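You operate a simulated robot arm through the tools that you are given. There is no shell and no other tool. Be economical: measure what you need, move in short steps, check, and stop when the job is done.

The job below is to be done with a simulated robot arm. You get a single attempt, and the scene is never put back.

JOB
Slide the yellow crate home on its ledge, stop the first jar at the exit gate and reject it.
Fine: shut the gate before the start, stop the belt before the pusher works; the second jar stays on the belt.

It is judged by the outcome, as a careful person would: the job done as asked, and still so three seconds after it is handed in. It fails if anything else is knocked over, pushed out of place, dropped, spilled or broken.

ROBOT AND FRAMES
A 6-joint arm with a two-finger parallel gripper on a trunk, on a base that drives. Base frame: it is fixed to the floor where the robot stands at the start and does not move with it; the origin is under the middle of the robot, x ahead of it, y to its left, z up. Units: m, degrees, N and s.
Its first joint turns from -166.0 to 166.0 degrees. Places, roughly: black stop button at the big table [0.7, 0.3, 0.9]; black stop button at the infeed [6.4, 0.3, 0.9]; black stop button of the short belt [2.1, 5.7, 0.9]; blue reset button at the big table [0.6, 0.3, 0.9]; blue reset button at the infeed [6.3, 0.3, 0.9]; blue reset button of the short belt [2, 5.7, 0.9]; emergency stop at the big table [0.5, 0.3, 0.9]; emergency stop at the infeed [6.2, 0.3, 0.9]; emergency stop of the short belt [1.8, 5.7, 0.9]; entry gate arm [4.9, 0.2, 1]; exit gate arm [1.1, 0.2, 1]; green press arm [1.4, 0.2, 1]; green start button at the big table [0.8, 0.3, 0.9]; green start button at the infeed [6.5, 0.3, 0.9]; green start button of the short belt [2.2, 5.7, 0.9]; height knob of the labeller [1.6, 0.2, 0.7]. Payload 3.91 kg.
The TCP is the grasp point between the finger pads, 0.03 m short of the fingertips. In the tool frame z runs along the fingers and y along their closing line. Largest opening 0.11 m; finger width 0.02, thickness 0.01; the body of the gripper, 0.048 by 0.112 m, starts 0.055 m behind the TCP.
Orientation is that of the tool frame in the base frame, as [roll, pitch, yaw] about the fixed x, y, z axes, in that order (R = Rz(yaw) Ry(pitch) Rx(roll)). With the fingers straight down and closing along the base's y, the tool's x points along the base's -x, its y along +y and its z along -z.

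CONTROLS
- The arm moves only by the tool move_arm. Its argument "increments" is text: rows parted by semicolons, each of 7 numbers parted by spaces: the turn, a rotation vector about the tool's x, y, z in degrees, then the shift along the tool's x, y, z in m, then the finger opening in m, from 0 to 0.11. In form: ax ay az tx ty tz gripper; .... A call has 1 to 12 rows; each row shifts and turns the commanded pose from where the row before left it, along the tool's axes as they then stand. A row lasts 0.2 s, in which the tool goes at most 0.05 m and 8.6 degrees; a call with a longer step from one row to the next is refused whole, and so is a gripper value outside its range. A pose out of reach is approached as far as the arm can. The call stops where the force on the tool passes 90 N (or 10 N more than at its start, if that is more) or the arm is blocked; 0.2 s more then pass. The fingers move at their own pace (about 0.108 m/s each) and stop on an object; they squeeze with about 28 N. The grip force told is the motor's: it shows also when the fingers shut on nothing. Time passes only in rows, and 0.2 s behind the last, so rows that do not move let the fingers close. The reply holds the time, the measured pose of the TCP, the force on the tool along the base axes, the opening and the grip force, in the units named above and with some noise, with the torque about the TCP (base axes, N m) and any sound that the robot's microphone picked up.
- Cameras (640 x 400 px; columns grow to the right, rows downward): "scene" is now at [0.7186, 0.3984, 1.3154]; the picture's right is [0.00, -0.17, -0.99], its down [-0.99, -0.17, 0.03] and it looks along [-0.17, 0.97, -0.17] (base axes); focal length 214 px, centre (320, 200). "wrist" rides on the gripper at [0.072, 0.017, -0.103] in the tool frame; the picture's right is [-0.23, 0.97, 0.00], its down [-0.76, -0.18, -0.62] and it looks along [-0.61, -0.14, 0.78] (tool axes); focal length 222 px, centre (320, 200). There is no depth. A picture from a camera that has moved, and an enlarged one, comes with that camera's place and axes in the base frame and with its lens. The place of the scene camera against the robot may be out by one fixed shift of up to 0.012 m in any direction.
- snapshot(camera): a new picture of that camera. The clock stands still meanwhile.
- drive_base(legs): drives the robot by 1 to 6 legs, each [ahead, left, turn to the left] in m, m and degrees, along the robot's own axes; the way and the turn of a leg run together, so that a leg with both is an arc; at most 1.5 m and 180 degrees a leg. The arm and the cameras ride along, it lands a little off, and it stops where it bumps. It gives what a move gives.
- aim_head(pan, tilt): turns the head with the scene camera to pan (to the left, within 80 degrees either way) and tilt (down, from -29 to 69), counted from straight ahead of the robot. It gives what a move gives.
- inspect(camera, box): a new picture of the part [left, top, right, bottom] of that camera's present view, enlarged. The clock stands still meanwhile.
- finish_job(): hands the job in; it is judged then, once.

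Go step by step. Nothing tells you exact positions but the pictures and the camera data: compare them with the known pose of the tool, close in by small moves and look again before you grip or let go. The budget is 120 turns and 98 pictures, counting those below and the enlarged ones. Unless the task says otherwise, let go and move clear before handing in, and close with one line.

The tools are called after "Request:" by a JSON object that holds its "op" and its "data". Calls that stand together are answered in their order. move_arm: Moves the arm, as the interface text tells. Its arguments: {"type":"object","properties":{"increments":{"type":"string"}},"required":["increments"]} The other tools are called the same way: drive_base (legs) drives the base; aim_head (pan, tilt) turns the head that bears the scene camera; snapshot (camera) takes a picture; inspect (camera, box) takes an enlarged picture of a part of a camera's view; finish_job () hands the job in.

At the start:

```text
clock: 0.0
position: [0.6282, 0.3111, 1.1962]
tcp_rot: [-180.0, 0.2, -180.0]
ft_force: [0.1, -0.2, -0.6]
moment: [-0.01, -0.03, 0.04]
gripper_width: 0.1104
gripper_force: 0.0
robot x, y, heading: [-0.0035, -0.0005, 0.0]
head pan, tilt: [80.2, 9.8]
```

scene: 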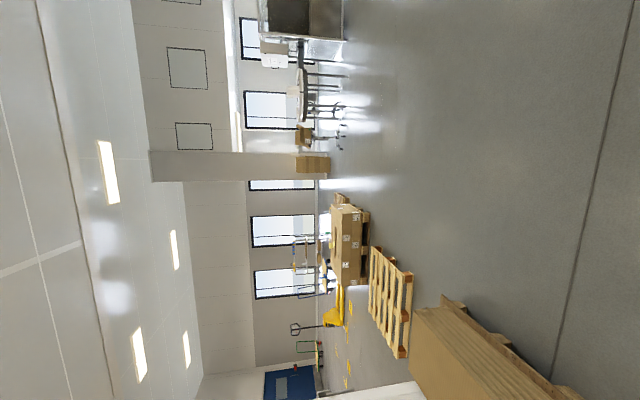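
wrist: 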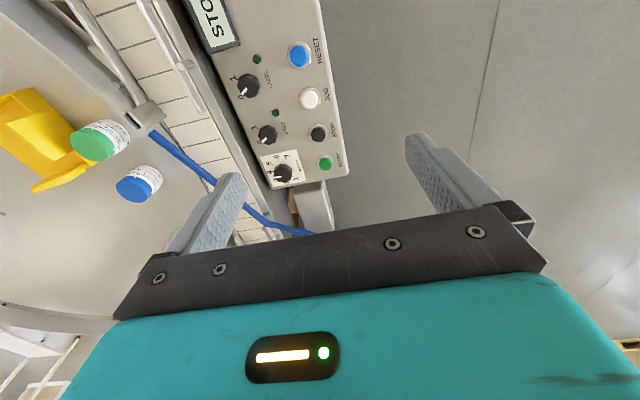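

The scene camera looks off to the left and is rolled by a quarter turn; the wrist view shows a control panel, a conveyor and a yellow crate. I turn the head to look at the table.

Request:
{"op": "aim_head", "data": {"pan": 0, "tilt": 35}}

Request:
{"op": "snapshot", "data": {"camera": "scene"}}

Request:
{"op": "inspect", "data": {"camera": "wrist", "box": [0, 0, 360, 225]}}

```text
clock: 1.5
position: [0.6281, 0.3118, 1.1962]
tcp_rot: [-179.9, 0.2, -180.0]
ft_force: [0.2, 0.0, 0.4]
moment: [0.01, 0.0, -0.01]
gripper_width: 0.1103
gripper_force: 0.1
robot x, y, heading: [0.0027, 0.0001, 0.2]
head pan, tilt: [0.0, 35.0]
```

```text
95 pictures are left
camera scene: at [0.6783, 0.3069, 1.2431], right [0.0, -1.0, 0.0], down [-0.82, 0.0, 0.57], along [-0.57, 0.0, -0.82], focal length 214 px, centre (320, 200)
```

scene: 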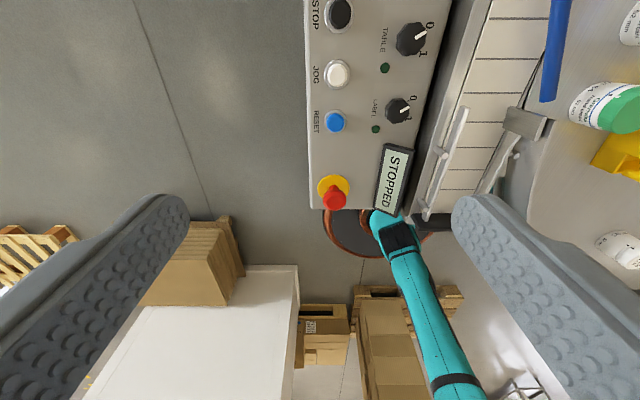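

```text
1.78 times, centred on (180, 112) of wrist
camera zoom: at [0.5559, 0.3274, 1.2981], right [0.23, 0.97, 0.0], down [0.76, -0.18, 0.62], along [0.61, -0.14, -0.78], focal length 395 px, centre (569, 356)
```

zoom: 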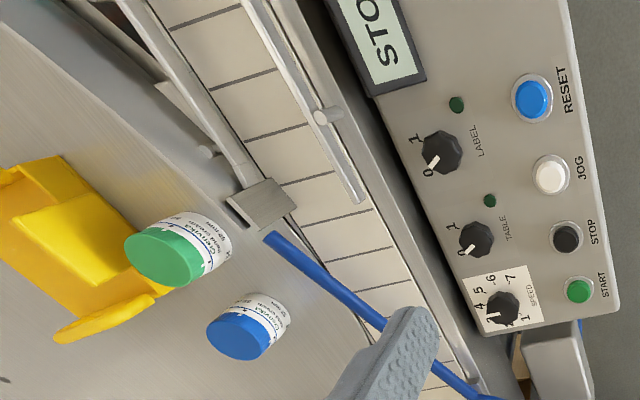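

The head is mounted bowed forward: pan 0 looks straight down, and panning right looks toward -y, over the belt. I look there next.

Request:
{"op": "aim_head", "data": {"pan": -50, "tilt": 0}}

Request:
{"op": "snapshot", "data": {"camera": "scene"}}

Request:
{"op": "aim_head", "data": {"pan": -50, "tilt": -28}}

Request:
{"op": "snapshot", "data": {"camera": "scene"}}

```text
clock: 2.7
position: [0.6282, 0.3098, 1.1964]
tcp_rot: [180.0, 0.1, -180.0]
ft_force: [0.7, 0.1, -0.1]
moment: [0.03, -0.02, 0.0]
gripper_width: 0.1103
gripper_force: 0.0
robot x, y, heading: [-0.0005, 0.0014, 0.1]
head pan, tilt: [-50.0, 0.0]
```

```text
93 pictures are left
camera scene: at [0.7344, 0.2379, 1.2733], right [0.0, -0.64, 0.77], down [-1.0, 0.0, 0.0], along [0.0, -0.77, -0.64], focal length 214 px, centre (320, 200)
```

scene: 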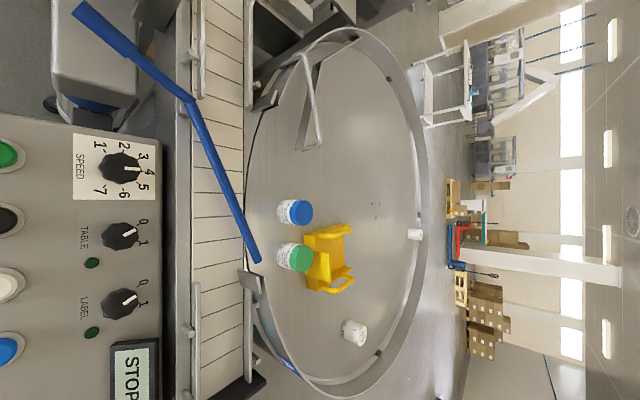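

```text
clock: 3.6
position: [0.6286, 0.3108, 1.1964]
tcp_rot: [-179.9, 0.1, 179.9]
ft_force: [-0.2, -0.5, 0.6]
moment: [0.02, -0.04, -0.01]
gripper_width: 0.1101
gripper_force: 0.1
robot x, y, heading: [0.0007, 0.0007, 0.0]
head pan, tilt: [-50.0, -28.0]
```

```text
92 pictures are left
camera scene: at [0.7737, 0.2549, 1.2877], right [0.0, -0.64, 0.77], down [-0.88, -0.36, -0.3], along [0.47, -0.68, -0.57], focal length 214 px, centre (320, 200)
```

scene: 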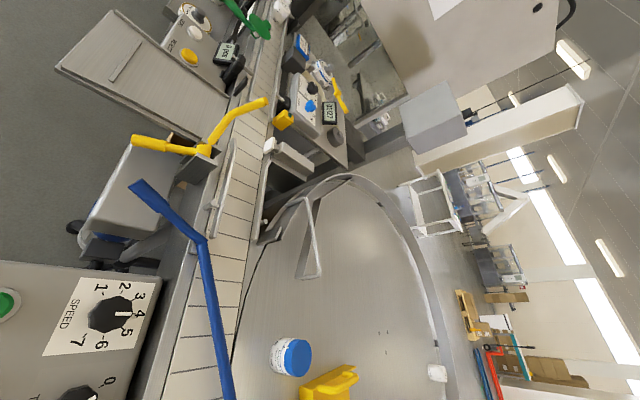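

A yellow arm with a pivot (the exit gate), a blue guide arm, a green press arm and small control boxes are farther up the belt. I zoom in on these.

Request:
{"op": "inspect", "data": {"camera": "scene", "box": [120, 0, 360, 150]}}

Request:
{"op": "aim_head", "data": {"pan": -75, "tilt": -29}}

Request:
{"op": "snapshot", "data": {"camera": "scene"}}

Request:
{"op": "aim_head", "data": {"pan": -10, "tilt": -29}}

Request:
{"op": "snapshot", "data": {"camera": "scene"}}

```text
2.67 times, centred on (240, 75) of scene
camera zoom: at [0.7737, 0.2549, 1.2877], right [0.0, -0.64, 0.77], down [-0.88, -0.36, -0.3], along [0.47, -0.68, -0.57], focal length 572 px, centre (533, 533)
```

zoom: 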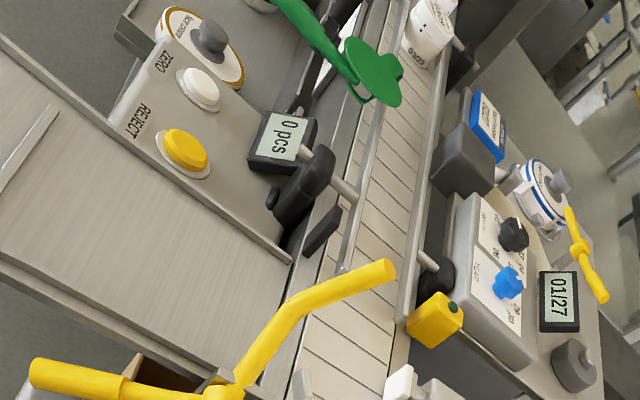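

```text
clock: 4.5
position: [0.6288, 0.3107, 1.1959]
tcp_rot: [180.0, 0.1, 180.0]
ft_force: [0.1, -0.7, 0.4]
moment: [-0.03, 0.05, -0.01]
gripper_width: 0.1097
gripper_force: 0.0
robot x, y, heading: [0.0013, -0.0013, -0.2]
head pan, tilt: [-75.0, -28.6]
```

```text
90 pictures are left
camera scene: at [0.7745, 0.2421, 1.3138], right [0.0, -0.26, 0.97], down [-0.88, -0.46, -0.13], along [0.48, -0.85, -0.23], focal length 214 px, centre (320, 200)
```

scene: 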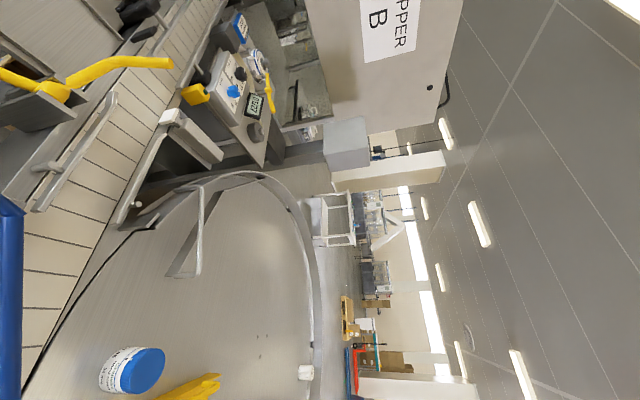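

```text
clock: 5.9
position: [0.6288, 0.31, 1.1965]
tcp_rot: [-180.0, 0.1, -179.9]
ft_force: [0.2, 0.2, -0.8]
moment: [0.02, 0.0, -0.01]
gripper_width: 0.1101
gripper_force: 0.2
robot x, y, heading: [-0.0016, 0.0019, -0.1]
head pan, tilt: [-10.0, -28.6]
```

```text
89 pictures are left
camera scene: at [0.7745, 0.2951, 1.2653], right [0.0, -0.98, 0.17], down [-0.88, -0.08, -0.47], along [0.48, -0.15, -0.86], focal length 214 px, centre (320, 200)
```

scene: 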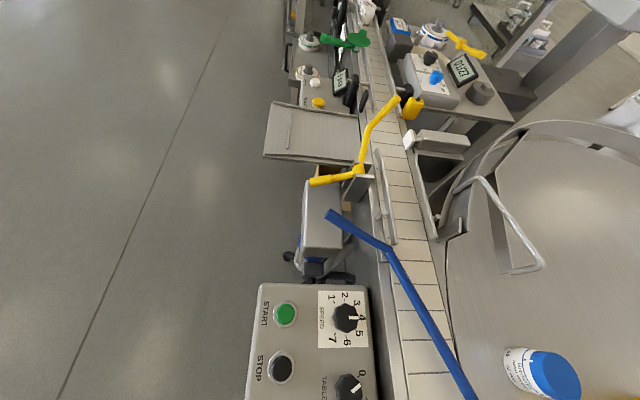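

The pusher (white head), REJECT button box and chute tray lie around x≈1.1. I still need the crate, its ledge and the jars; look from several angles.

Request:
{"op": "inspect", "data": {"camera": "scene", "box": [260, 0, 500, 150]}}

Request:
{"op": "aim_head", "data": {"pan": -60, "tilt": 45}}

Request:
{"op": "snapshot", "data": {"camera": "scene"}}

Request:
{"op": "aim_head", "data": {"pan": 50, "tilt": -20}}

Request:
{"op": "snapshot", "data": {"camera": "scene"}}

```text
2.67 times, centred on (380, 75) of scene
camera zoom: at [0.7745, 0.2951, 1.2653], right [0.0, -0.98, 0.17], down [-0.88, -0.08, -0.47], along [0.48, -0.15, -0.86], focal length 572 px, centre (160, 533)
```

zoom: 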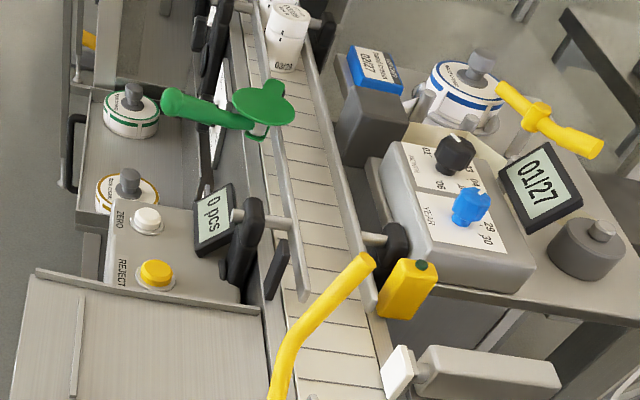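

```text
clock: 7.3
position: [0.629, 0.31, 1.1957]
tcp_rot: [180.0, 0.1, 180.0]
ft_force: [-0.4, 0.3, -0.4]
moment: [0.0, -0.02, 0.0]
gripper_width: 0.1099
gripper_force: 0.1
robot x, y, heading: [0.0002, 0.0028, 0.2]
head pan, tilt: [-60.0, 45.0]
```

```text
87 pictures are left
camera scene: at [0.6635, 0.2363, 1.2904], right [0.0, -0.5, 0.87], down [-0.71, 0.61, 0.35], along [-0.71, -0.61, -0.36], focal length 214 px, centre (320, 200)
```

scene: 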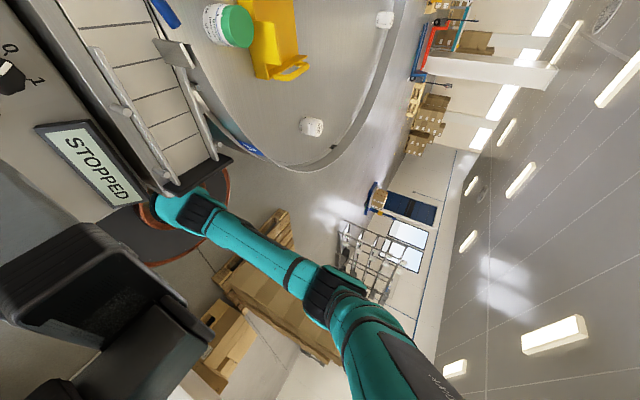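

```text
clock: 9.2
position: [0.6275, 0.3102, 1.1957]
tcp_rot: [-180.0, 0.1, 180.0]
ft_force: [-0.1, 0.5, 0.2]
moment: [0.0, -0.02, 0.01]
gripper_width: 0.1101
gripper_force: 0.0
robot x, y, heading: [0.0011, 0.0011, -0.1]
head pan, tilt: [50.0, -20.0]
```

```text
86 pictures are left
camera scene: at [0.7636, 0.365, 1.2823], right [0.0, -0.64, -0.77], down [-0.94, 0.26, -0.22], along [0.34, 0.72, -0.6], focal length 214 px, centre (320, 200)
```

scene: 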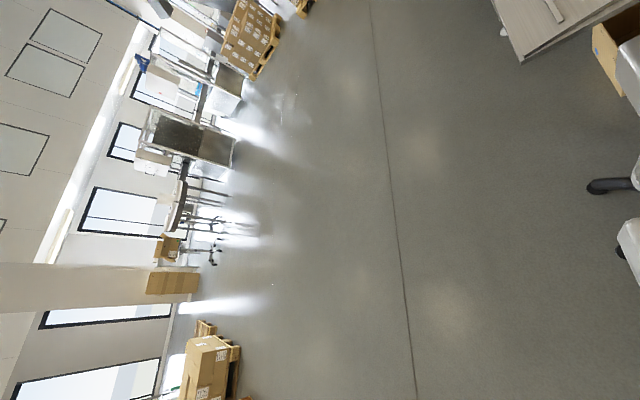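

The crate hasn't turned up yet. I move the robot out to the operator's side (y≈1.3) and face the line near the exit gate.

Request:
{"op": "drive_base", "data": {"legs": [[0, 1.3, 0], [1.2, 0, 0], [0, 0, -90]]}}

Request:
{"op": "aim_head", "data": {"pan": 0, "tilt": -10}}

Request:
{"op": "snapshot", "data": {"camera": "scene"}}

Request:
{"op": "aim_head", "data": {"pan": 45, "tilt": 0}}

Request:
{"op": "snapshot", "data": {"camera": "scene"}}

```text
clock: 13.9
position: [0.5939, 1.2885, 1.1957]
tcp_rot: [180.0, 0.1, -170.6]
ft_force: [-0.1, -0.2, 1.2]
moment: [-0.02, 0.03, 0.0]
gripper_width: 0.1098
gripper_force: 0.0
robot x, y, heading: [0.023, 0.8812, 9.4]
head pan, tilt: [50.0, -20.0]
stopped in leg 1: the robot was blocked; the commanded pose is now the measured one
```

```text
clock: 15.1
position: [0.5927, 1.2885, 1.1957]
tcp_rot: [-180.0, 0.1, -170.5]
ft_force: [-0.4, 0.1, -0.2]
moment: [0.01, 0.02, 0.0]
gripper_width: 0.1097
gripper_force: 0.0
robot x, y, heading: [0.0206, 0.8804, 9.5]
head pan, tilt: [0.0, -10.0]
```

```text
85 pictures are left
camera scene: at [0.713, 1.3058, 1.2468], right [0.16, -0.99, 0.0], down [-0.97, -0.16, -0.18], along [0.17, 0.03, -0.98], focal length 214 px, centre (320, 200)
```

scene: 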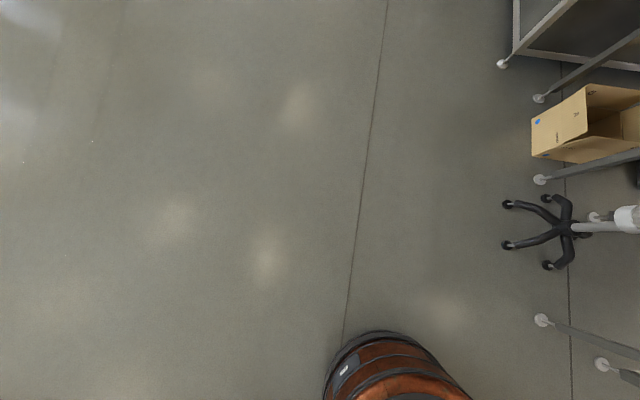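

```text
clock: 16.2
position: [0.594, 1.2875, 1.1967]
tcp_rot: [180.0, 0.1, -170.5]
ft_force: [-0.7, 0.6, -0.3]
moment: [0.01, 0.02, -0.01]
gripper_width: 0.1101
gripper_force: 0.1
robot x, y, heading: [0.0219, 0.8809, 9.2]
head pan, tilt: [45.0, 0.0]
```

```text
84 pictures are left
camera scene: at [0.6875, 1.3659, 1.2674], right [0.12, -0.7, -0.71], down [-0.99, -0.16, 0.0], along [-0.12, 0.7, -0.71], focal length 214 px, centre (320, 200)
```

scene: 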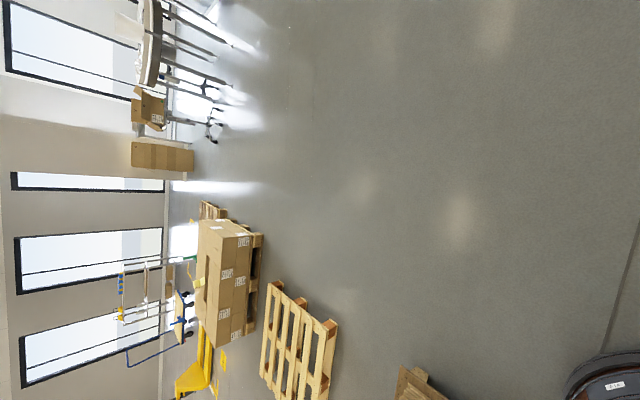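

The robot bumped a stack on its left; ahead is free floor. I go ahead then turn to face the line.

Request:
{"op": "drive_base", "data": {"legs": [[0.4, -0.05, -9.4], [0.85, 0.2, 0], [0, 0, -90]]}}

Request:
{"op": "aim_head", "data": {"pan": 0, "tilt": -10}}

Request:
{"op": "snapshot", "data": {"camera": "scene"}}

Request:
{"op": "aim_head", "data": {"pan": 50, "tilt": -10}}

Request:
{"op": "snapshot", "data": {"camera": "scene"}}

```text
clock: 26.8
position: [1.5921, 0.4311, 1.1959]
tcp_rot: [-180.0, 0.1, 89.7]
ft_force: [-0.3, -1.1, 1.1]
moment: [0.03, -0.03, -0.02]
gripper_width: 0.1103
gripper_force: 0.1
robot x, y, heading: [1.2837, 1.0572, -90.4]
head pan, tilt: [45.0, 0.0]
```

```text
clock: 27.9
position: [1.5907, 0.4292, 1.1964]
tcp_rot: [-180.0, 0.1, 89.7]
ft_force: [0.0, 0.7, 0.6]
moment: [0.04, -0.01, 0.03]
gripper_width: 0.1103
gripper_force: 0.0
robot x, y, heading: [1.2825, 1.0594, -90.2]
head pan, tilt: [0.0, -10.0]
```

```text
83 pictures are left
camera scene: at [1.587, 0.3009, 1.2468], right [-1.0, 0.01, 0.0], down [0.01, 0.98, -0.17], along [0.0, -0.17, -0.98], focal length 214 px, centre (320, 200)
```

scene: 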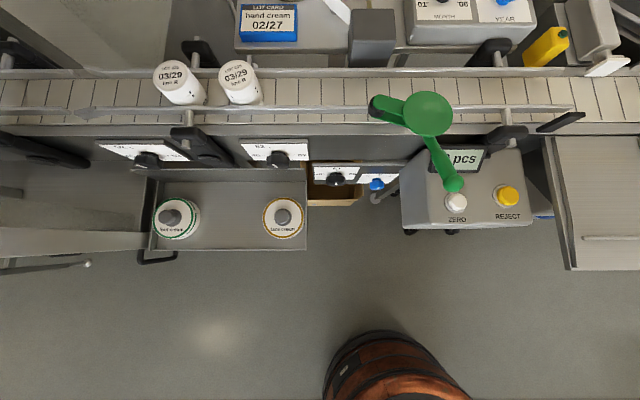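

```text
clock: 29.1
position: [1.5924, 0.4298, 1.1957]
tcp_rot: [-180.0, 0.1, 89.7]
ft_force: [-0.7, -0.9, 0.5]
moment: [0.01, -0.02, 0.01]
gripper_width: 0.1099
gripper_force: 0.0
robot x, y, heading: [1.2815, 1.062, -90.4]
head pan, tilt: [50.0, -10.0]
```

```text
82 pictures are left
camera scene: at [1.6515, 0.3006, 1.2768], right [-0.64, 0.0, -0.77], down [0.14, 0.98, -0.11], along [0.75, -0.18, -0.63], focal length 214 px, centre (320, 200)
```

scene: 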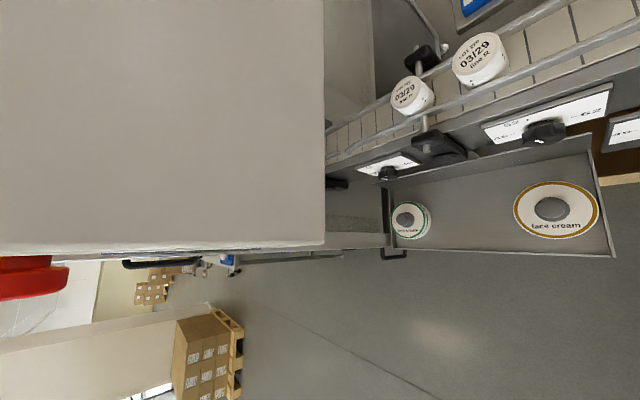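

Two jars stand on the belt at about x≈1.72 and 1.85. I keep looking for the yellow crate: the other side and across the belt.

Request:
{"op": "aim_head", "data": {"pan": -45, "tilt": 10}}

Request:
{"op": "snapshot", "data": {"camera": "scene"}}

Request:
{"op": "aim_head", "data": {"pan": -75, "tilt": 55}}

Request:
{"op": "snapshot", "data": {"camera": "scene"}}

Request:
{"op": "aim_head", "data": {"pan": 70, "tilt": 45}}

Request:
{"op": "snapshot", "data": {"camera": "scene"}}

```text
clock: 30.8
position: [1.5907, 0.4296, 1.1954]
tcp_rot: [179.9, 0.2, 89.7]
ft_force: [-0.1, 0.4, -0.3]
moment: [0.0, 0.01, 0.03]
gripper_width: 0.1098
gripper_force: 0.0
robot x, y, heading: [1.2867, 1.0598, -90.4]
head pan, tilt: [-45.0, 10.0]
```

```text
81 pictures are left
camera scene: at [1.5214, 0.3325, 1.2653], right [-0.71, 0.0, 0.71], down [0.13, 0.98, 0.12], along [-0.69, 0.18, -0.7], focal length 214 px, centre (320, 200)
```

scene: 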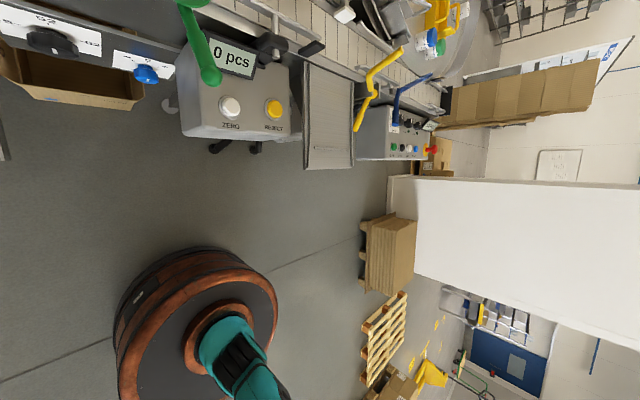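

```text
clock: 31.9
position: [1.5914, 0.4294, 1.1961]
tcp_rot: [180.0, 0.1, 89.7]
ft_force: [0.2, -0.5, -0.3]
moment: [-0.01, 0.0, -0.01]
gripper_width: 0.1102
gripper_force: 0.1
robot x, y, heading: [1.2822, 1.0589, -90.3]
head pan, tilt: [-75.0, 55.0]
```

```text
80 pictures are left
camera scene: at [1.5178, 0.4009, 1.3123], right [-0.26, 0.0, 0.97], down [0.79, 0.57, 0.21], along [-0.55, 0.82, -0.15], focal length 214 px, centre (320, 200)
```

scene: 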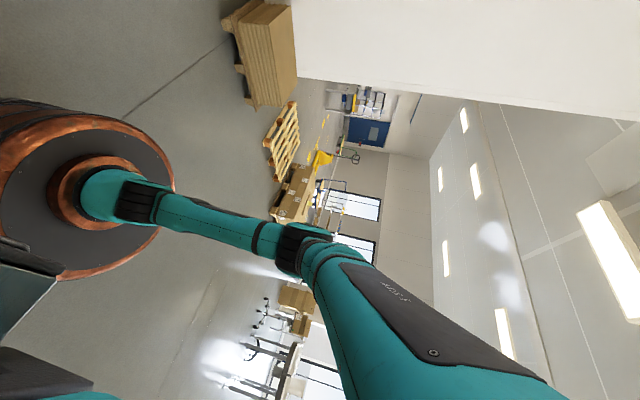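

```text
clock: 34.2
position: [1.5905, 0.4282, 1.1968]
tcp_rot: [-179.9, 0.2, 89.6]
ft_force: [0.1, 0.1, -0.3]
moment: [0.0, 0.02, -0.01]
gripper_width: 0.11
gripper_force: 0.1
robot x, y, heading: [1.2808, 1.0611, -90.2]
head pan, tilt: [70.0, 45.0]
```

```text
79 pictures are left
camera scene: at [1.6638, 0.3868, 1.3031], right [-0.34, 0.0, -0.94], down [-0.66, 0.71, 0.24], along [0.67, 0.7, -0.24], focal length 214 px, centre (320, 200)
```

scene: 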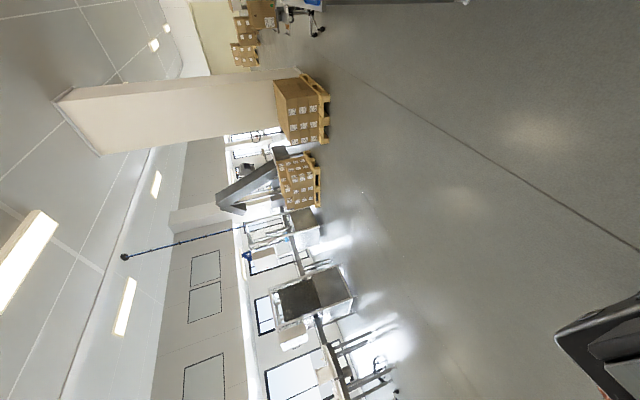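

No crate seen yet from above. I back off and turn sideways so that panning right looks at the whole line from the floor side.

Request:
{"op": "drive_base", "data": {"legs": [[-0.5, 0, 0], [0, 0, 90]]}}

Request:
{"op": "aim_head", "data": {"pan": -60, "tilt": 20}}

Request:
{"op": "snapshot", "data": {"camera": "scene"}}

Request:
{"op": "aim_head", "data": {"pan": -60, "tilt": -29}}

Request:
{"op": "snapshot", "data": {"camera": "scene"}}

```text
clock: 40.9
position: [1.9259, 1.8493, 1.1959]
tcp_rot: [180.0, 0.1, 178.2]
ft_force: [1.4, -1.3, 0.5]
moment: [0.02, 0.0, 0.03]
gripper_width: 0.1101
gripper_force: 0.0
robot x, y, heading: [1.289, 1.5571, -1.6]
head pan, tilt: [70.0, 45.0]
```

```text
clock: 43.0
position: [1.925, 1.8493, 1.1964]
tcp_rot: [-180.0, 0.1, 178.2]
ft_force: [-0.2, 0.1, 1.1]
moment: [-0.03, -0.03, 0.02]
gripper_width: 0.11
gripper_force: 0.0
robot x, y, heading: [1.2876, 1.5567, -1.9]
head pan, tilt: [-60.0, 20.0]
```

```text
78 pictures are left
camera scene: at [1.9967, 1.7629, 1.2845], right [-0.02, -0.5, 0.87], down [-0.93, 0.33, 0.17], along [-0.37, -0.8, -0.47], focal length 214 px, centre (320, 200)
```

scene: 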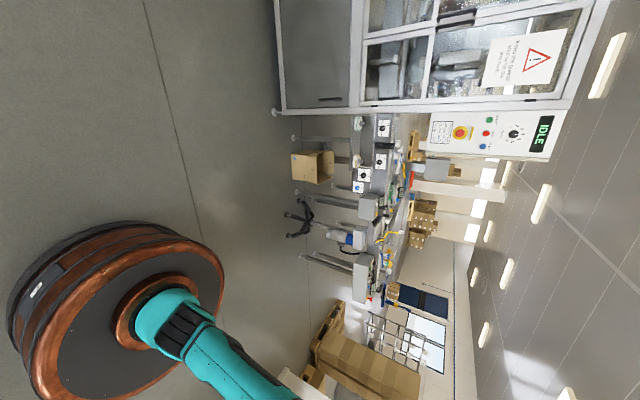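

```text
clock: 44.2
position: [1.9247, 1.8498, 1.1959]
tcp_rot: [-179.9, 0.1, 178.2]
ft_force: [-0.1, 0.1, 0.0]
moment: [0.0, -0.01, -0.02]
gripper_width: 0.1101
gripper_force: 0.1
robot x, y, heading: [1.2906, 1.5566, -2.2]
head pan, tilt: [-60.0, -28.6]
```

```text
77 pictures are left
camera scene: at [2.0697, 1.7832, 1.2976], right [-0.02, -0.5, 0.87], down [-0.89, -0.39, -0.24], along [0.46, -0.77, -0.44], focal length 214 px, centre (320, 200)
```

scene: 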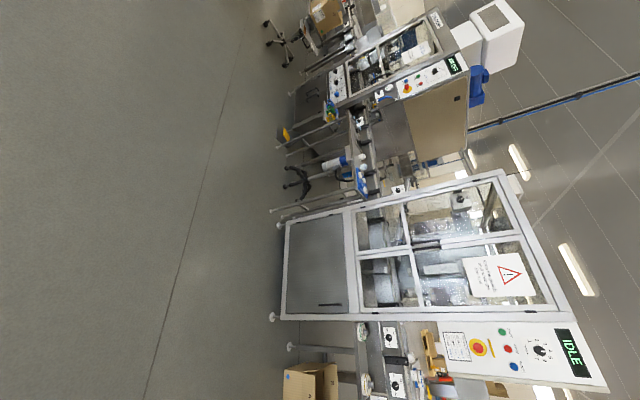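

Something yellow sits low near x≈4. Let me enlarge.

Request:
{"op": "inspect", "data": {"camera": "scene", "box": [250, 40, 410, 140]}}

Request:
{"op": "inspect", "data": {"camera": "scene", "box": [250, 120, 410, 220]}}

```text
4.00 times, centred on (330, 90) of scene
camera zoom: at [2.0697, 1.7832, 1.2976], right [-0.02, -0.5, 0.87], down [-0.89, -0.39, -0.24], along [0.46, -0.77, -0.44], focal length 858 px, centre (280, 640)
```

zoom: 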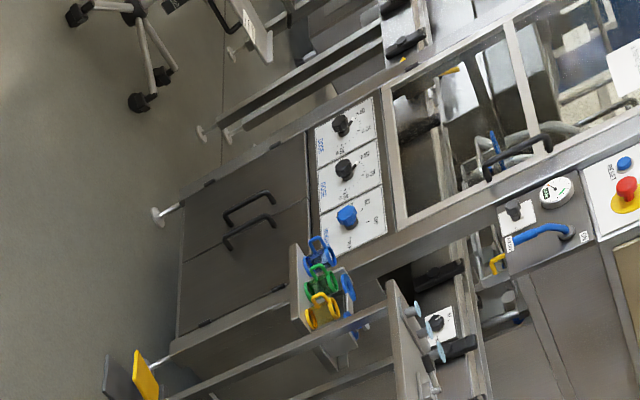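

```text
4.00 times, centred on (330, 170) of scene
camera zoom: at [2.0697, 1.7832, 1.2976], right [-0.02, -0.5, 0.87], down [-0.89, -0.39, -0.24], along [0.46, -0.77, -0.44], focal length 858 px, centre (280, 320)
```

zoom: 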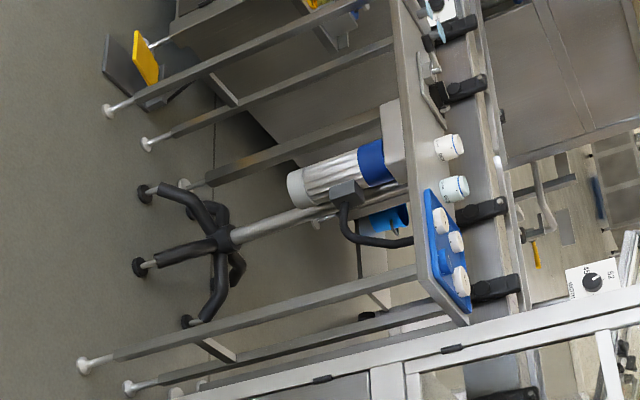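

Not a crate. I check the other side, toward the short belt at y≈5.7.

Request:
{"op": "aim_head", "data": {"pan": 70, "tilt": 0}}

Request:
{"op": "snapshot", "data": {"camera": "scene"}}

Request:
{"op": "inspect", "data": {"camera": "scene", "box": [200, 50, 440, 200]}}

Request:
{"op": "inspect", "data": {"camera": "scene", "box": [200, 200, 440, 350]}}

```text
clock: 46.3
position: [1.9254, 1.8501, 1.196]
tcp_rot: [-179.9, 0.1, 178.2]
ft_force: [-0.4, 0.1, 0.2]
moment: [-0.03, -0.01, -0.01]
gripper_width: 0.11
gripper_force: 0.1
robot x, y, heading: [1.2874, 1.5558, -1.8]
head pan, tilt: [70.0, 0.0]
```

```text
74 pictures are left
camera scene: at [2.0341, 1.927, 1.3003], right [-0.01, -0.34, -0.94], down [-1.0, 0.03, 0.0], along [0.03, 0.94, -0.34], focal length 214 px, centre (320, 200)
```

scene: 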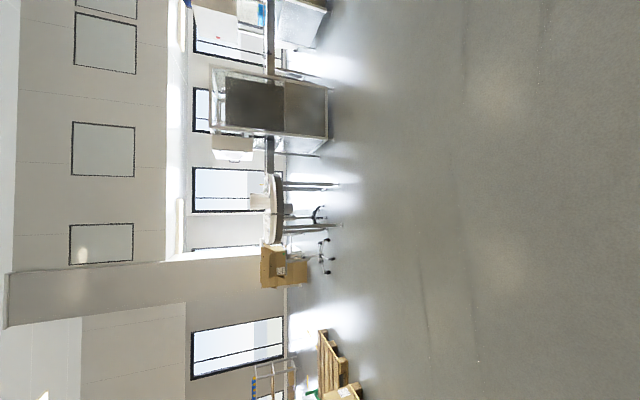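

```text
2.67 times, centred on (320, 125) of scene
camera zoom: at [2.0341, 1.927, 1.3003], right [-0.01, -0.34, -0.94], down [-1.0, 0.03, 0.0], along [0.03, 0.94, -0.34], focal length 572 px, centre (320, 400)
```

zoom: 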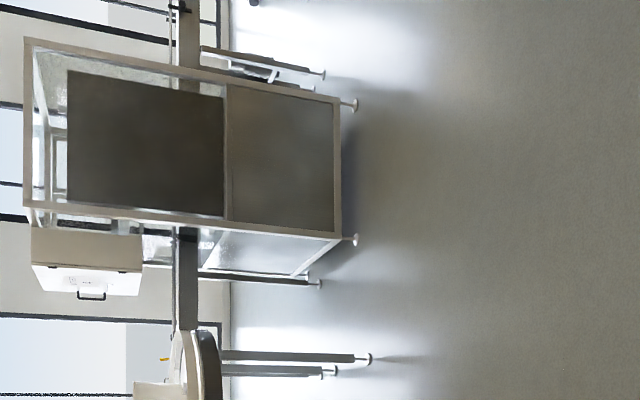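

```text
2.67 times, centred on (320, 275) of scene
camera zoom: at [2.0341, 1.927, 1.3003], right [-0.01, -0.34, -0.94], down [-1.0, 0.03, 0.0], along [0.03, 0.94, -0.34], focal length 572 px, centre (320, 0)
```

zoom: 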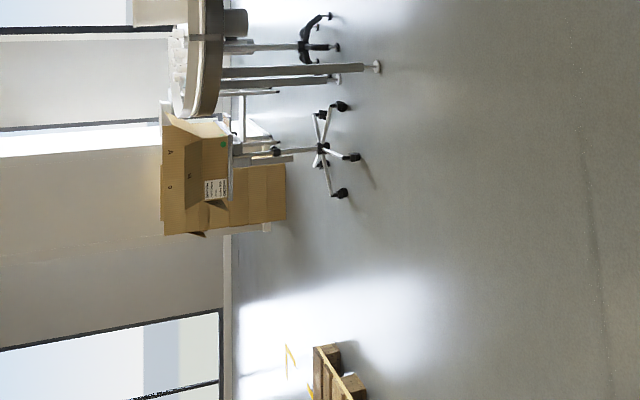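

Nothing obvious there. I check the yellow object on the big rotary table more closely, plus the end of the line.

Request:
{"op": "aim_head", "data": {"pan": -60, "tilt": 30}}

Request:
{"op": "inspect", "data": {"camera": "scene", "box": [340, 120, 468, 200]}}

Request:
{"op": "inspect", "data": {"camera": "scene", "box": [280, 80, 440, 180]}}

Request:
{"op": "drive_base", "data": {"legs": [[1.3, 0, 2], [1.2, 0, 0]]}}

Request:
{"op": "aim_head", "data": {"pan": -60, "tilt": 0}}

Request:
{"op": "snapshot", "data": {"camera": "scene"}}

```text
clock: 48.4
position: [1.9269, 1.8485, 1.1955]
tcp_rot: [-180.0, 0.0, 178.2]
ft_force: [0.1, -0.3, -0.3]
moment: [0.02, -0.02, 0.02]
gripper_width: 0.1104
gripper_force: 0.2
robot x, y, heading: [1.2898, 1.5623, -1.7]
head pan, tilt: [-60.0, 30.0]
```

```text
5.00 times, centred on (404, 160) of scene
camera zoom: at [1.9808, 1.7657, 1.2858], right [-0.02, -0.5, 0.87], down [-0.85, 0.46, 0.25], along [-0.52, -0.73, -0.43], focal length 1072 px, centre (-100, 400)
```

zoom: 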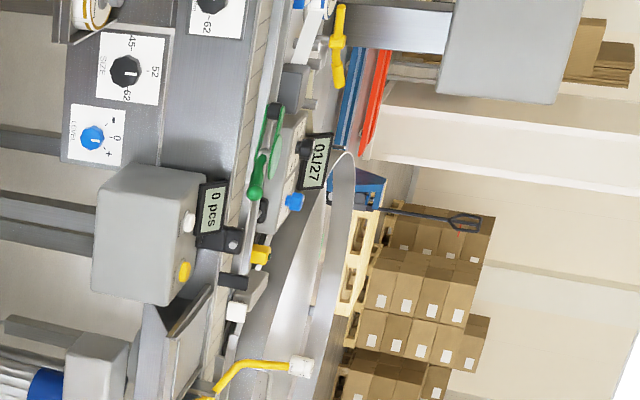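

```text
4.00 times, centred on (360, 130) of scene
camera zoom: at [1.9808, 1.7657, 1.2858], right [-0.02, -0.5, 0.87], down [-0.85, 0.46, 0.25], along [-0.52, -0.73, -0.43], focal length 858 px, centre (160, 480)
```

zoom: 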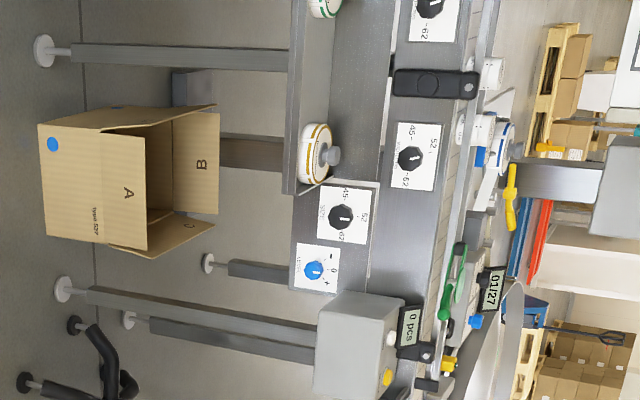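

```text
clock: 60.7
position: [4.4232, 1.8836, 1.196]
tcp_rot: [179.9, 0.1, -179.5]
ft_force: [0.3, -0.4, -0.1]
moment: [0.01, -0.02, -0.03]
gripper_width: 0.11
gripper_force: 0.1
robot x, y, heading: [3.7974, 1.5683, 0.4]
head pan, tilt: [-60.0, 30.0]
```

```text
clock: 61.6
position: [4.4249, 1.8848, 1.1965]
tcp_rot: [-179.9, 0.2, -179.5]
ft_force: [-0.6, -0.6, 0.4]
moment: [0.01, 0.0, 0.0]
gripper_width: 0.11
gripper_force: 0.0
robot x, y, heading: [3.801, 1.5707, 0.4]
head pan, tilt: [-60.0, 0.0]
```

```text
69 pictures are left
camera scene: at [4.5313, 1.8033, 1.2861], right [0.0, -0.5, 0.87], down [-1.0, -0.01, 0.0], along [0.01, -0.87, -0.5], focal length 214 px, centre (320, 200)
```

scene: 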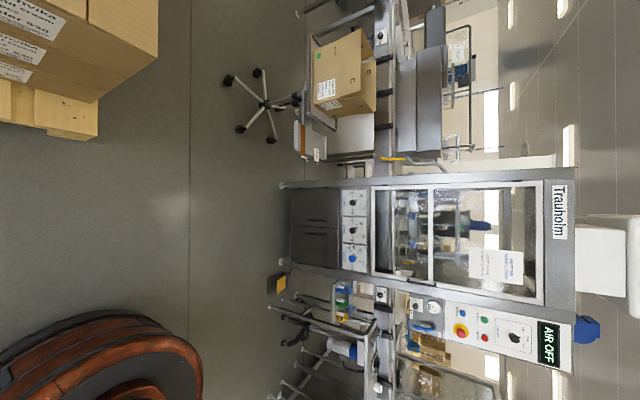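

Nothing here resembling a crate. I look toward the infeed end.

Request:
{"op": "aim_head", "data": {"pan": -60, "tilt": -29}}

Request:
{"op": "snapshot", "data": {"camera": "scene"}}

Request:
{"op": "inspect", "data": {"camera": "scene", "box": [270, 60, 510, 210]}}

Request:
{"op": "aim_head", "data": {"pan": 65, "tilt": 20}}

Request:
{"op": "snapshot", "data": {"camera": "scene"}}

```text
clock: 62.5
position: [4.4246, 1.883, 1.1956]
tcp_rot: [-180.0, 0.1, -179.5]
ft_force: [0.5, 0.0, -0.4]
moment: [-0.03, -0.02, -0.01]
gripper_width: 0.1102
gripper_force: 0.0
robot x, y, heading: [3.7993, 1.5699, 0.5]
head pan, tilt: [-60.0, -28.6]
```

```text
68 pictures are left
camera scene: at [4.5712, 1.8236, 1.2977], right [0.0, -0.5, 0.87], down [-0.87, -0.42, -0.24], along [0.49, -0.76, -0.44], focal length 214 px, centre (320, 200)
```

scene: 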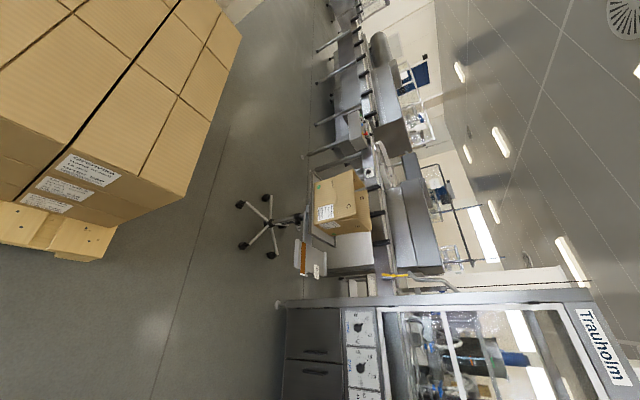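

```text
2.67 times, centred on (390, 135) of scene
camera zoom: at [4.5712, 1.8236, 1.2977], right [0.0, -0.5, 0.87], down [-0.87, -0.42, -0.24], along [0.49, -0.76, -0.44], focal length 572 px, centre (133, 373)
```

zoom: 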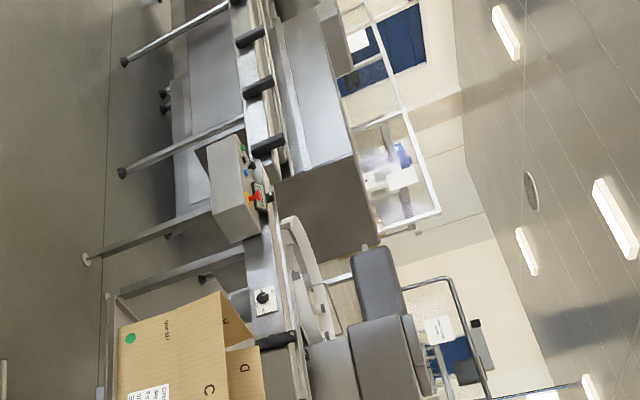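

```text
clock: 64.6
position: [4.4244, 1.8833, 1.1961]
tcp_rot: [-180.0, 0.0, -179.5]
ft_force: [-0.5, -0.1, 0.1]
moment: [0.0, 0.0, -0.01]
gripper_width: 0.1098
gripper_force: 0.0
robot x, y, heading: [3.7969, 1.5623, 0.3]
head pan, tilt: [65.0, 20.0]
```

```text
66 pictures are left
camera scene: at [4.4976, 1.9654, 1.2917], right [0.01, -0.42, -0.91], down [-0.94, -0.32, 0.14], along [-0.35, 0.85, -0.4], focal length 214 px, centre (320, 200)
```

scene: 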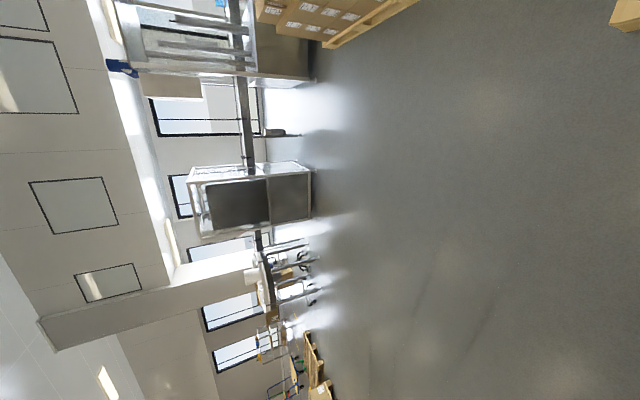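

The only crate-like yellow thing is the one on the big rotary table, so I go back to the start spot to study it closely.

Request:
{"op": "drive_base", "data": {"legs": [[-1.25, -0.25, 0], [-1.25, -0.3, 0], [-1.2, -0.2, 0]]}}

Request:
{"op": "aim_head", "data": {"pan": -55, "tilt": 10}}

Request:
{"op": "snapshot", "data": {"camera": "scene"}}

```text
clock: 82.8
position: [0.7442, 1.1038, 1.1955]
tcp_rot: [180.0, 0.1, -179.3]
ft_force: [0.6, 0.6, 0.3]
moment: [-0.03, -0.02, -0.04]
gripper_width: 0.11
gripper_force: 0.1
robot x, y, heading: [0.1183, 0.7848, 0.8]
head pan, tilt: [65.0, 20.0]
```

```text
clock: 84.8
position: [0.7439, 1.1043, 1.1966]
tcp_rot: [179.9, 0.1, -179.3]
ft_force: [0.9, -0.2, 0.1]
moment: [0.01, -0.02, -0.01]
gripper_width: 0.1099
gripper_force: 0.0
robot x, y, heading: [0.1185, 0.7859, 0.6]
head pan, tilt: [-55.0, 10.0]
```

```text
65 pictures are left
camera scene: at [0.8353, 1.0258, 1.2777], right [0.01, -0.57, 0.82], down [-0.99, 0.13, 0.1], along [-0.16, -0.81, -0.57], focal length 214 px, centre (320, 200)
```

scene: 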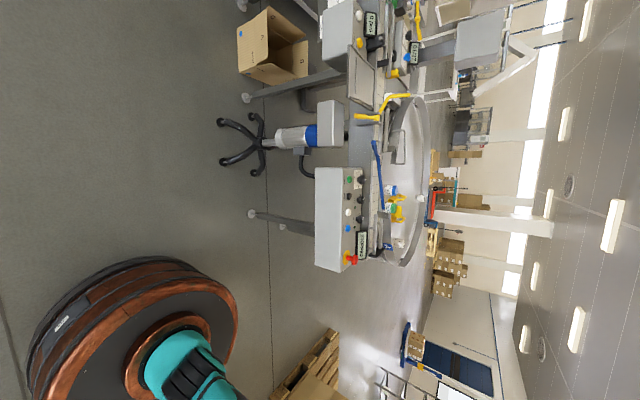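

Nothing new on the way. I return to the start spot and look at the yellow object closely.

Request:
{"op": "drive_base", "data": {"legs": [[-0.12, -0.4, 0], [0, -0.38, 0]]}}

Request:
{"op": "aim_head", "data": {"pan": -50, "tilt": 15}}

Request:
{"op": "snapshot", "data": {"camera": "scene"}}

Request:
{"op": "inspect", "data": {"camera": "scene", "box": [240, 80, 432, 200]}}

```text
clock: 89.4
position: [0.6316, 0.3206, 1.1952]
tcp_rot: [179.9, 0.2, -179.1]
ft_force: [0.5, 0.3, -0.1]
moment: [0.0, 0.01, 0.01]
gripper_width: 0.1099
gripper_force: 0.0
robot x, y, heading: [0.0066, -0.0005, 0.9]
head pan, tilt: [-55.0, 10.0]
```

```text
clock: 90.0
position: [0.6316, 0.3206, 1.1952]
tcp_rot: [179.9, 0.1, -179.0]
ft_force: [0.8, -1.0, 0.5]
moment: [0.01, -0.02, -0.01]
gripper_width: 0.1099
gripper_force: 0.0
robot x, y, heading: [0.0094, -0.001, 1.1]
head pan, tilt: [-50.0, 15.0]
```

```text
64 pictures are left
camera scene: at [0.7154, 0.247, 1.2711], right [0.01, -0.64, 0.77], down [-0.97, 0.18, 0.16], along [-0.25, -0.74, -0.62], focal length 214 px, centre (320, 200)
```

scene: 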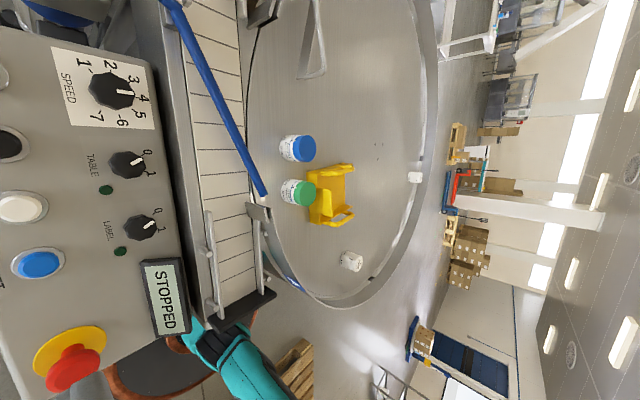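

```text
3.33 times, centred on (336, 140) of scene
camera zoom: at [0.7154, 0.247, 1.2711], right [0.01, -0.64, 0.77], down [-0.97, 0.18, 0.16], along [-0.25, -0.74, -0.62], focal length 715 px, centre (267, 400)
```

zoom: 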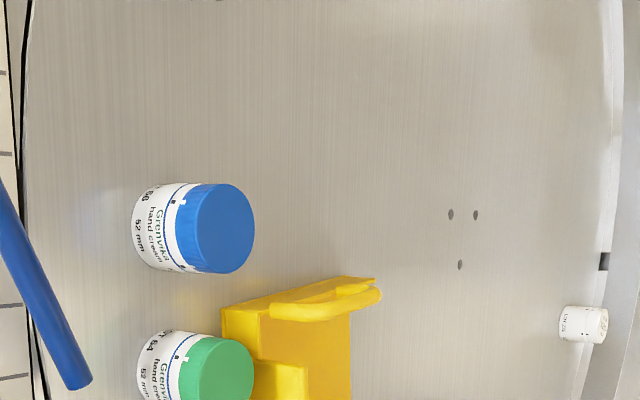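

Request:
{"op": "inspect", "data": {"camera": "scene", "box": [280, 130, 376, 240]}}

Request:
{"op": "inspect", "data": {"camera": "wrist", "box": [0, 70, 192, 240]}}

```text
3.64 times, centred on (328, 185) of scene
camera zoom: at [0.7154, 0.247, 1.2711], right [0.01, -0.64, 0.77], down [-0.97, 0.18, 0.16], along [-0.25, -0.74, -0.62], focal length 780 px, centre (291, 254)
```

zoom: 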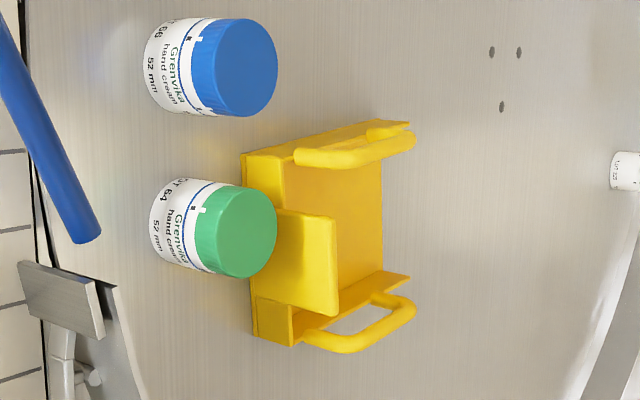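

```text
2.35 times, centred on (96, 155) of wrist
camera zoom: at [0.5596, 0.3369, 1.298], right [0.21, 0.98, 0.0], down [0.76, -0.17, 0.62], along [0.61, -0.13, -0.78], focal length 523 px, centre (847, 306)
```

zoom: 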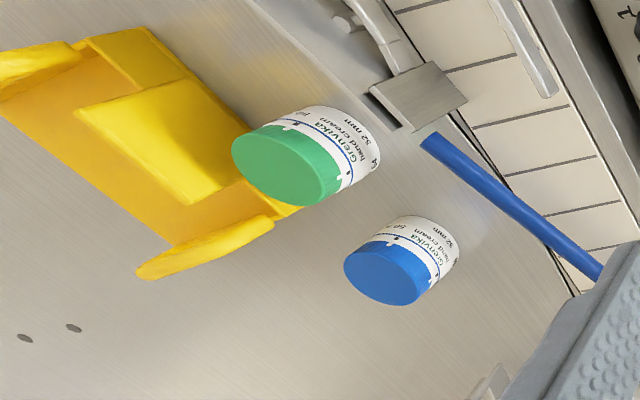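

The yellow thing looks like an open crate-like part with side handles lying on the rotary table, not clearly on a ledge. I check behind the robot before deciding, then look at the rack with coloured parts near x≈3.9.

Request:
{"op": "aim_head", "data": {"pan": -65, "tilt": 65}}

Request:
{"op": "snapshot", "data": {"camera": "scene"}}

Request:
{"op": "aim_head", "data": {"pan": 0, "tilt": 69}}

Request:
{"op": "snapshot", "data": {"camera": "scene"}}

Request:
{"op": "drive_base", "data": {"legs": [[0, 0.85, -1], [1.3, 0.2, 0], [1.3, 0.1, 0], [0.6, 0, 0]]}}

Request:
{"op": "aim_head", "data": {"pan": -40, "tilt": -15}}

Request:
{"op": "snapshot", "data": {"camera": "scene"}}

```text
clock: 91.2
position: [0.6315, 0.3205, 1.1952]
tcp_rot: [179.9, 0.0, -179.1]
ft_force: [-0.1, -0.3, -0.8]
moment: [-0.04, 0.0, -0.01]
gripper_width: 0.11
gripper_force: 0.0
robot x, y, heading: [0.0076, 0.001, 0.7]
head pan, tilt: [-65.0, 65.0]
```

```text
60 pictures are left
camera scene: at [0.6432, 0.2625, 1.3053], right [0.01, -0.42, 0.91], down [-0.44, 0.81, 0.38], along [-0.9, -0.4, -0.18], focal length 214 px, centre (320, 200)
```

scene: 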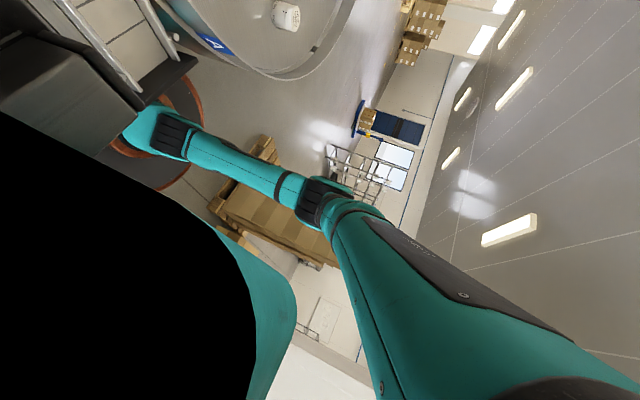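

```text
clock: 92.6
position: [0.6322, 0.3199, 1.1963]
tcp_rot: [180.0, 0.1, -179.2]
ft_force: [-0.4, -0.6, 0.1]
moment: [0.0, -0.04, -0.01]
gripper_width: 0.1101
gripper_force: 0.0
robot x, y, heading: [0.0132, 0.0021, 0.9]
head pan, tilt: [0.0, 68.8]
```

```text
59 pictures are left
camera scene: at [0.6386, 0.3174, 1.2751], right [0.02, -1.0, 0.0], down [-0.36, 0.0, 0.93], along [-0.93, -0.01, -0.36], focal length 214 px, centre (320, 200)
```

scene: 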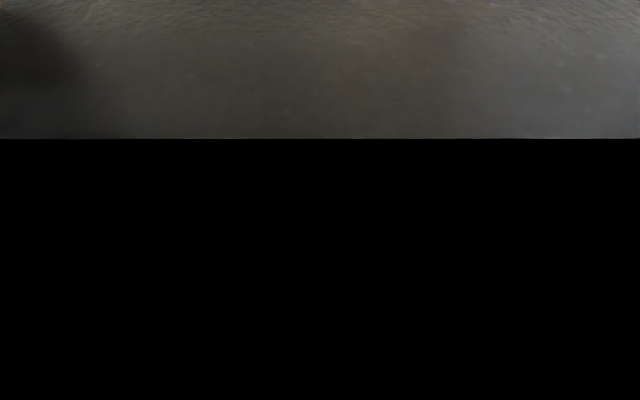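

```text
clock: 96.9
position: [0.6269, 1.1571, 1.1953]
tcp_rot: [180.0, 0.1, -178.0]
ft_force: [0.8, 0.6, -0.2]
moment: [0.0, 0.0, 0.01]
gripper_width: 0.1102
gripper_force: 0.1
robot x, y, heading: [0.0133, 0.8241, 1.9]
head pan, tilt: [0.0, 68.8]
stopped in leg 1: the robot was blocked; the commanded pose is now the measured one
```

```text
clock: 98.5
position: [0.6265, 1.1582, 1.1951]
tcp_rot: [-180.0, 0.1, -178.1]
ft_force: [-0.9, -0.2, 0.4]
moment: [0.01, -0.02, 0.0]
gripper_width: 0.1101
gripper_force: 0.1
robot x, y, heading: [0.0104, 0.8244, 1.9]
head pan, tilt: [-40.0, -15.0]
```

```text
58 pictures are left
camera scene: at [0.7571, 1.1066, 1.2695], right [0.03, -0.77, 0.64], down [-0.96, -0.2, -0.2], along [0.28, -0.61, -0.74], focal length 214 px, centre (320, 200)
```

scene: 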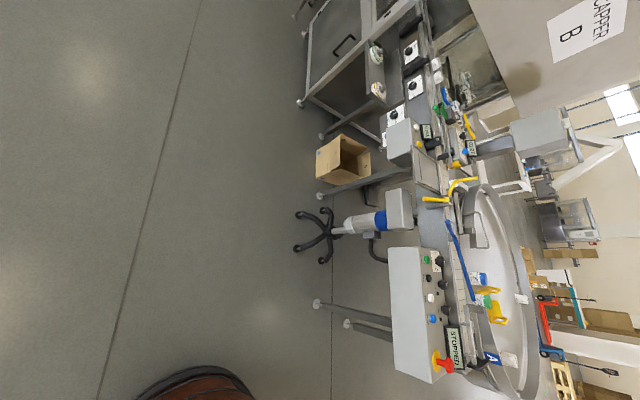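

I touched the limit on the left again; now on along the line to view the coloured parts rack.

Request:
{"op": "drive_base", "data": {"legs": [[0.4, -0.02, -1.5], [1.2, 0.25, 0], [1.3, 0.1, 0], [0.5, 0, 0]]}}

Request:
{"op": "aim_head", "data": {"pan": -40, "tilt": 0}}

Request:
{"op": "snapshot", "data": {"camera": "scene"}}

```text
clock: 115.6
position: [4.0615, 1.4754, 1.1971]
tcp_rot: [-180.0, 0.1, 179.8]
ft_force: [0.0, -0.7, 0.1]
moment: [-0.04, 0.01, 0.02]
gripper_width: 0.1099
gripper_force: 0.1
robot x, y, heading: [3.4317, 1.1718, -0.1]
head pan, tilt: [-40.0, -15.0]
```

```text
clock: 116.4
position: [4.0611, 1.4752, 1.1956]
tcp_rot: [-180.0, 0.0, 179.8]
ft_force: [0.5, 0.4, -0.5]
moment: [-0.01, 0.03, 0.01]
gripper_width: 0.11
gripper_force: 0.1
robot x, y, heading: [3.4306, 1.168, -0.2]
head pan, tilt: [-40.0, 0.0]
```

```text
57 pictures are left
camera scene: at [4.1676, 1.4127, 1.2623], right [0.0, -0.77, 0.64], down [-1.0, 0.0, 0.0], along [0.0, -0.64, -0.77], focal length 214 px, centre (320, 200)
```

scene: 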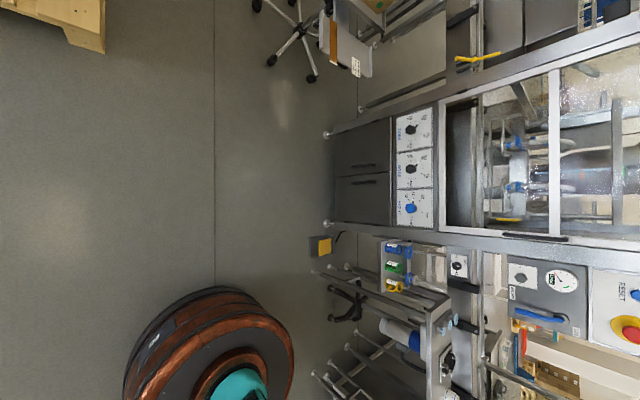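

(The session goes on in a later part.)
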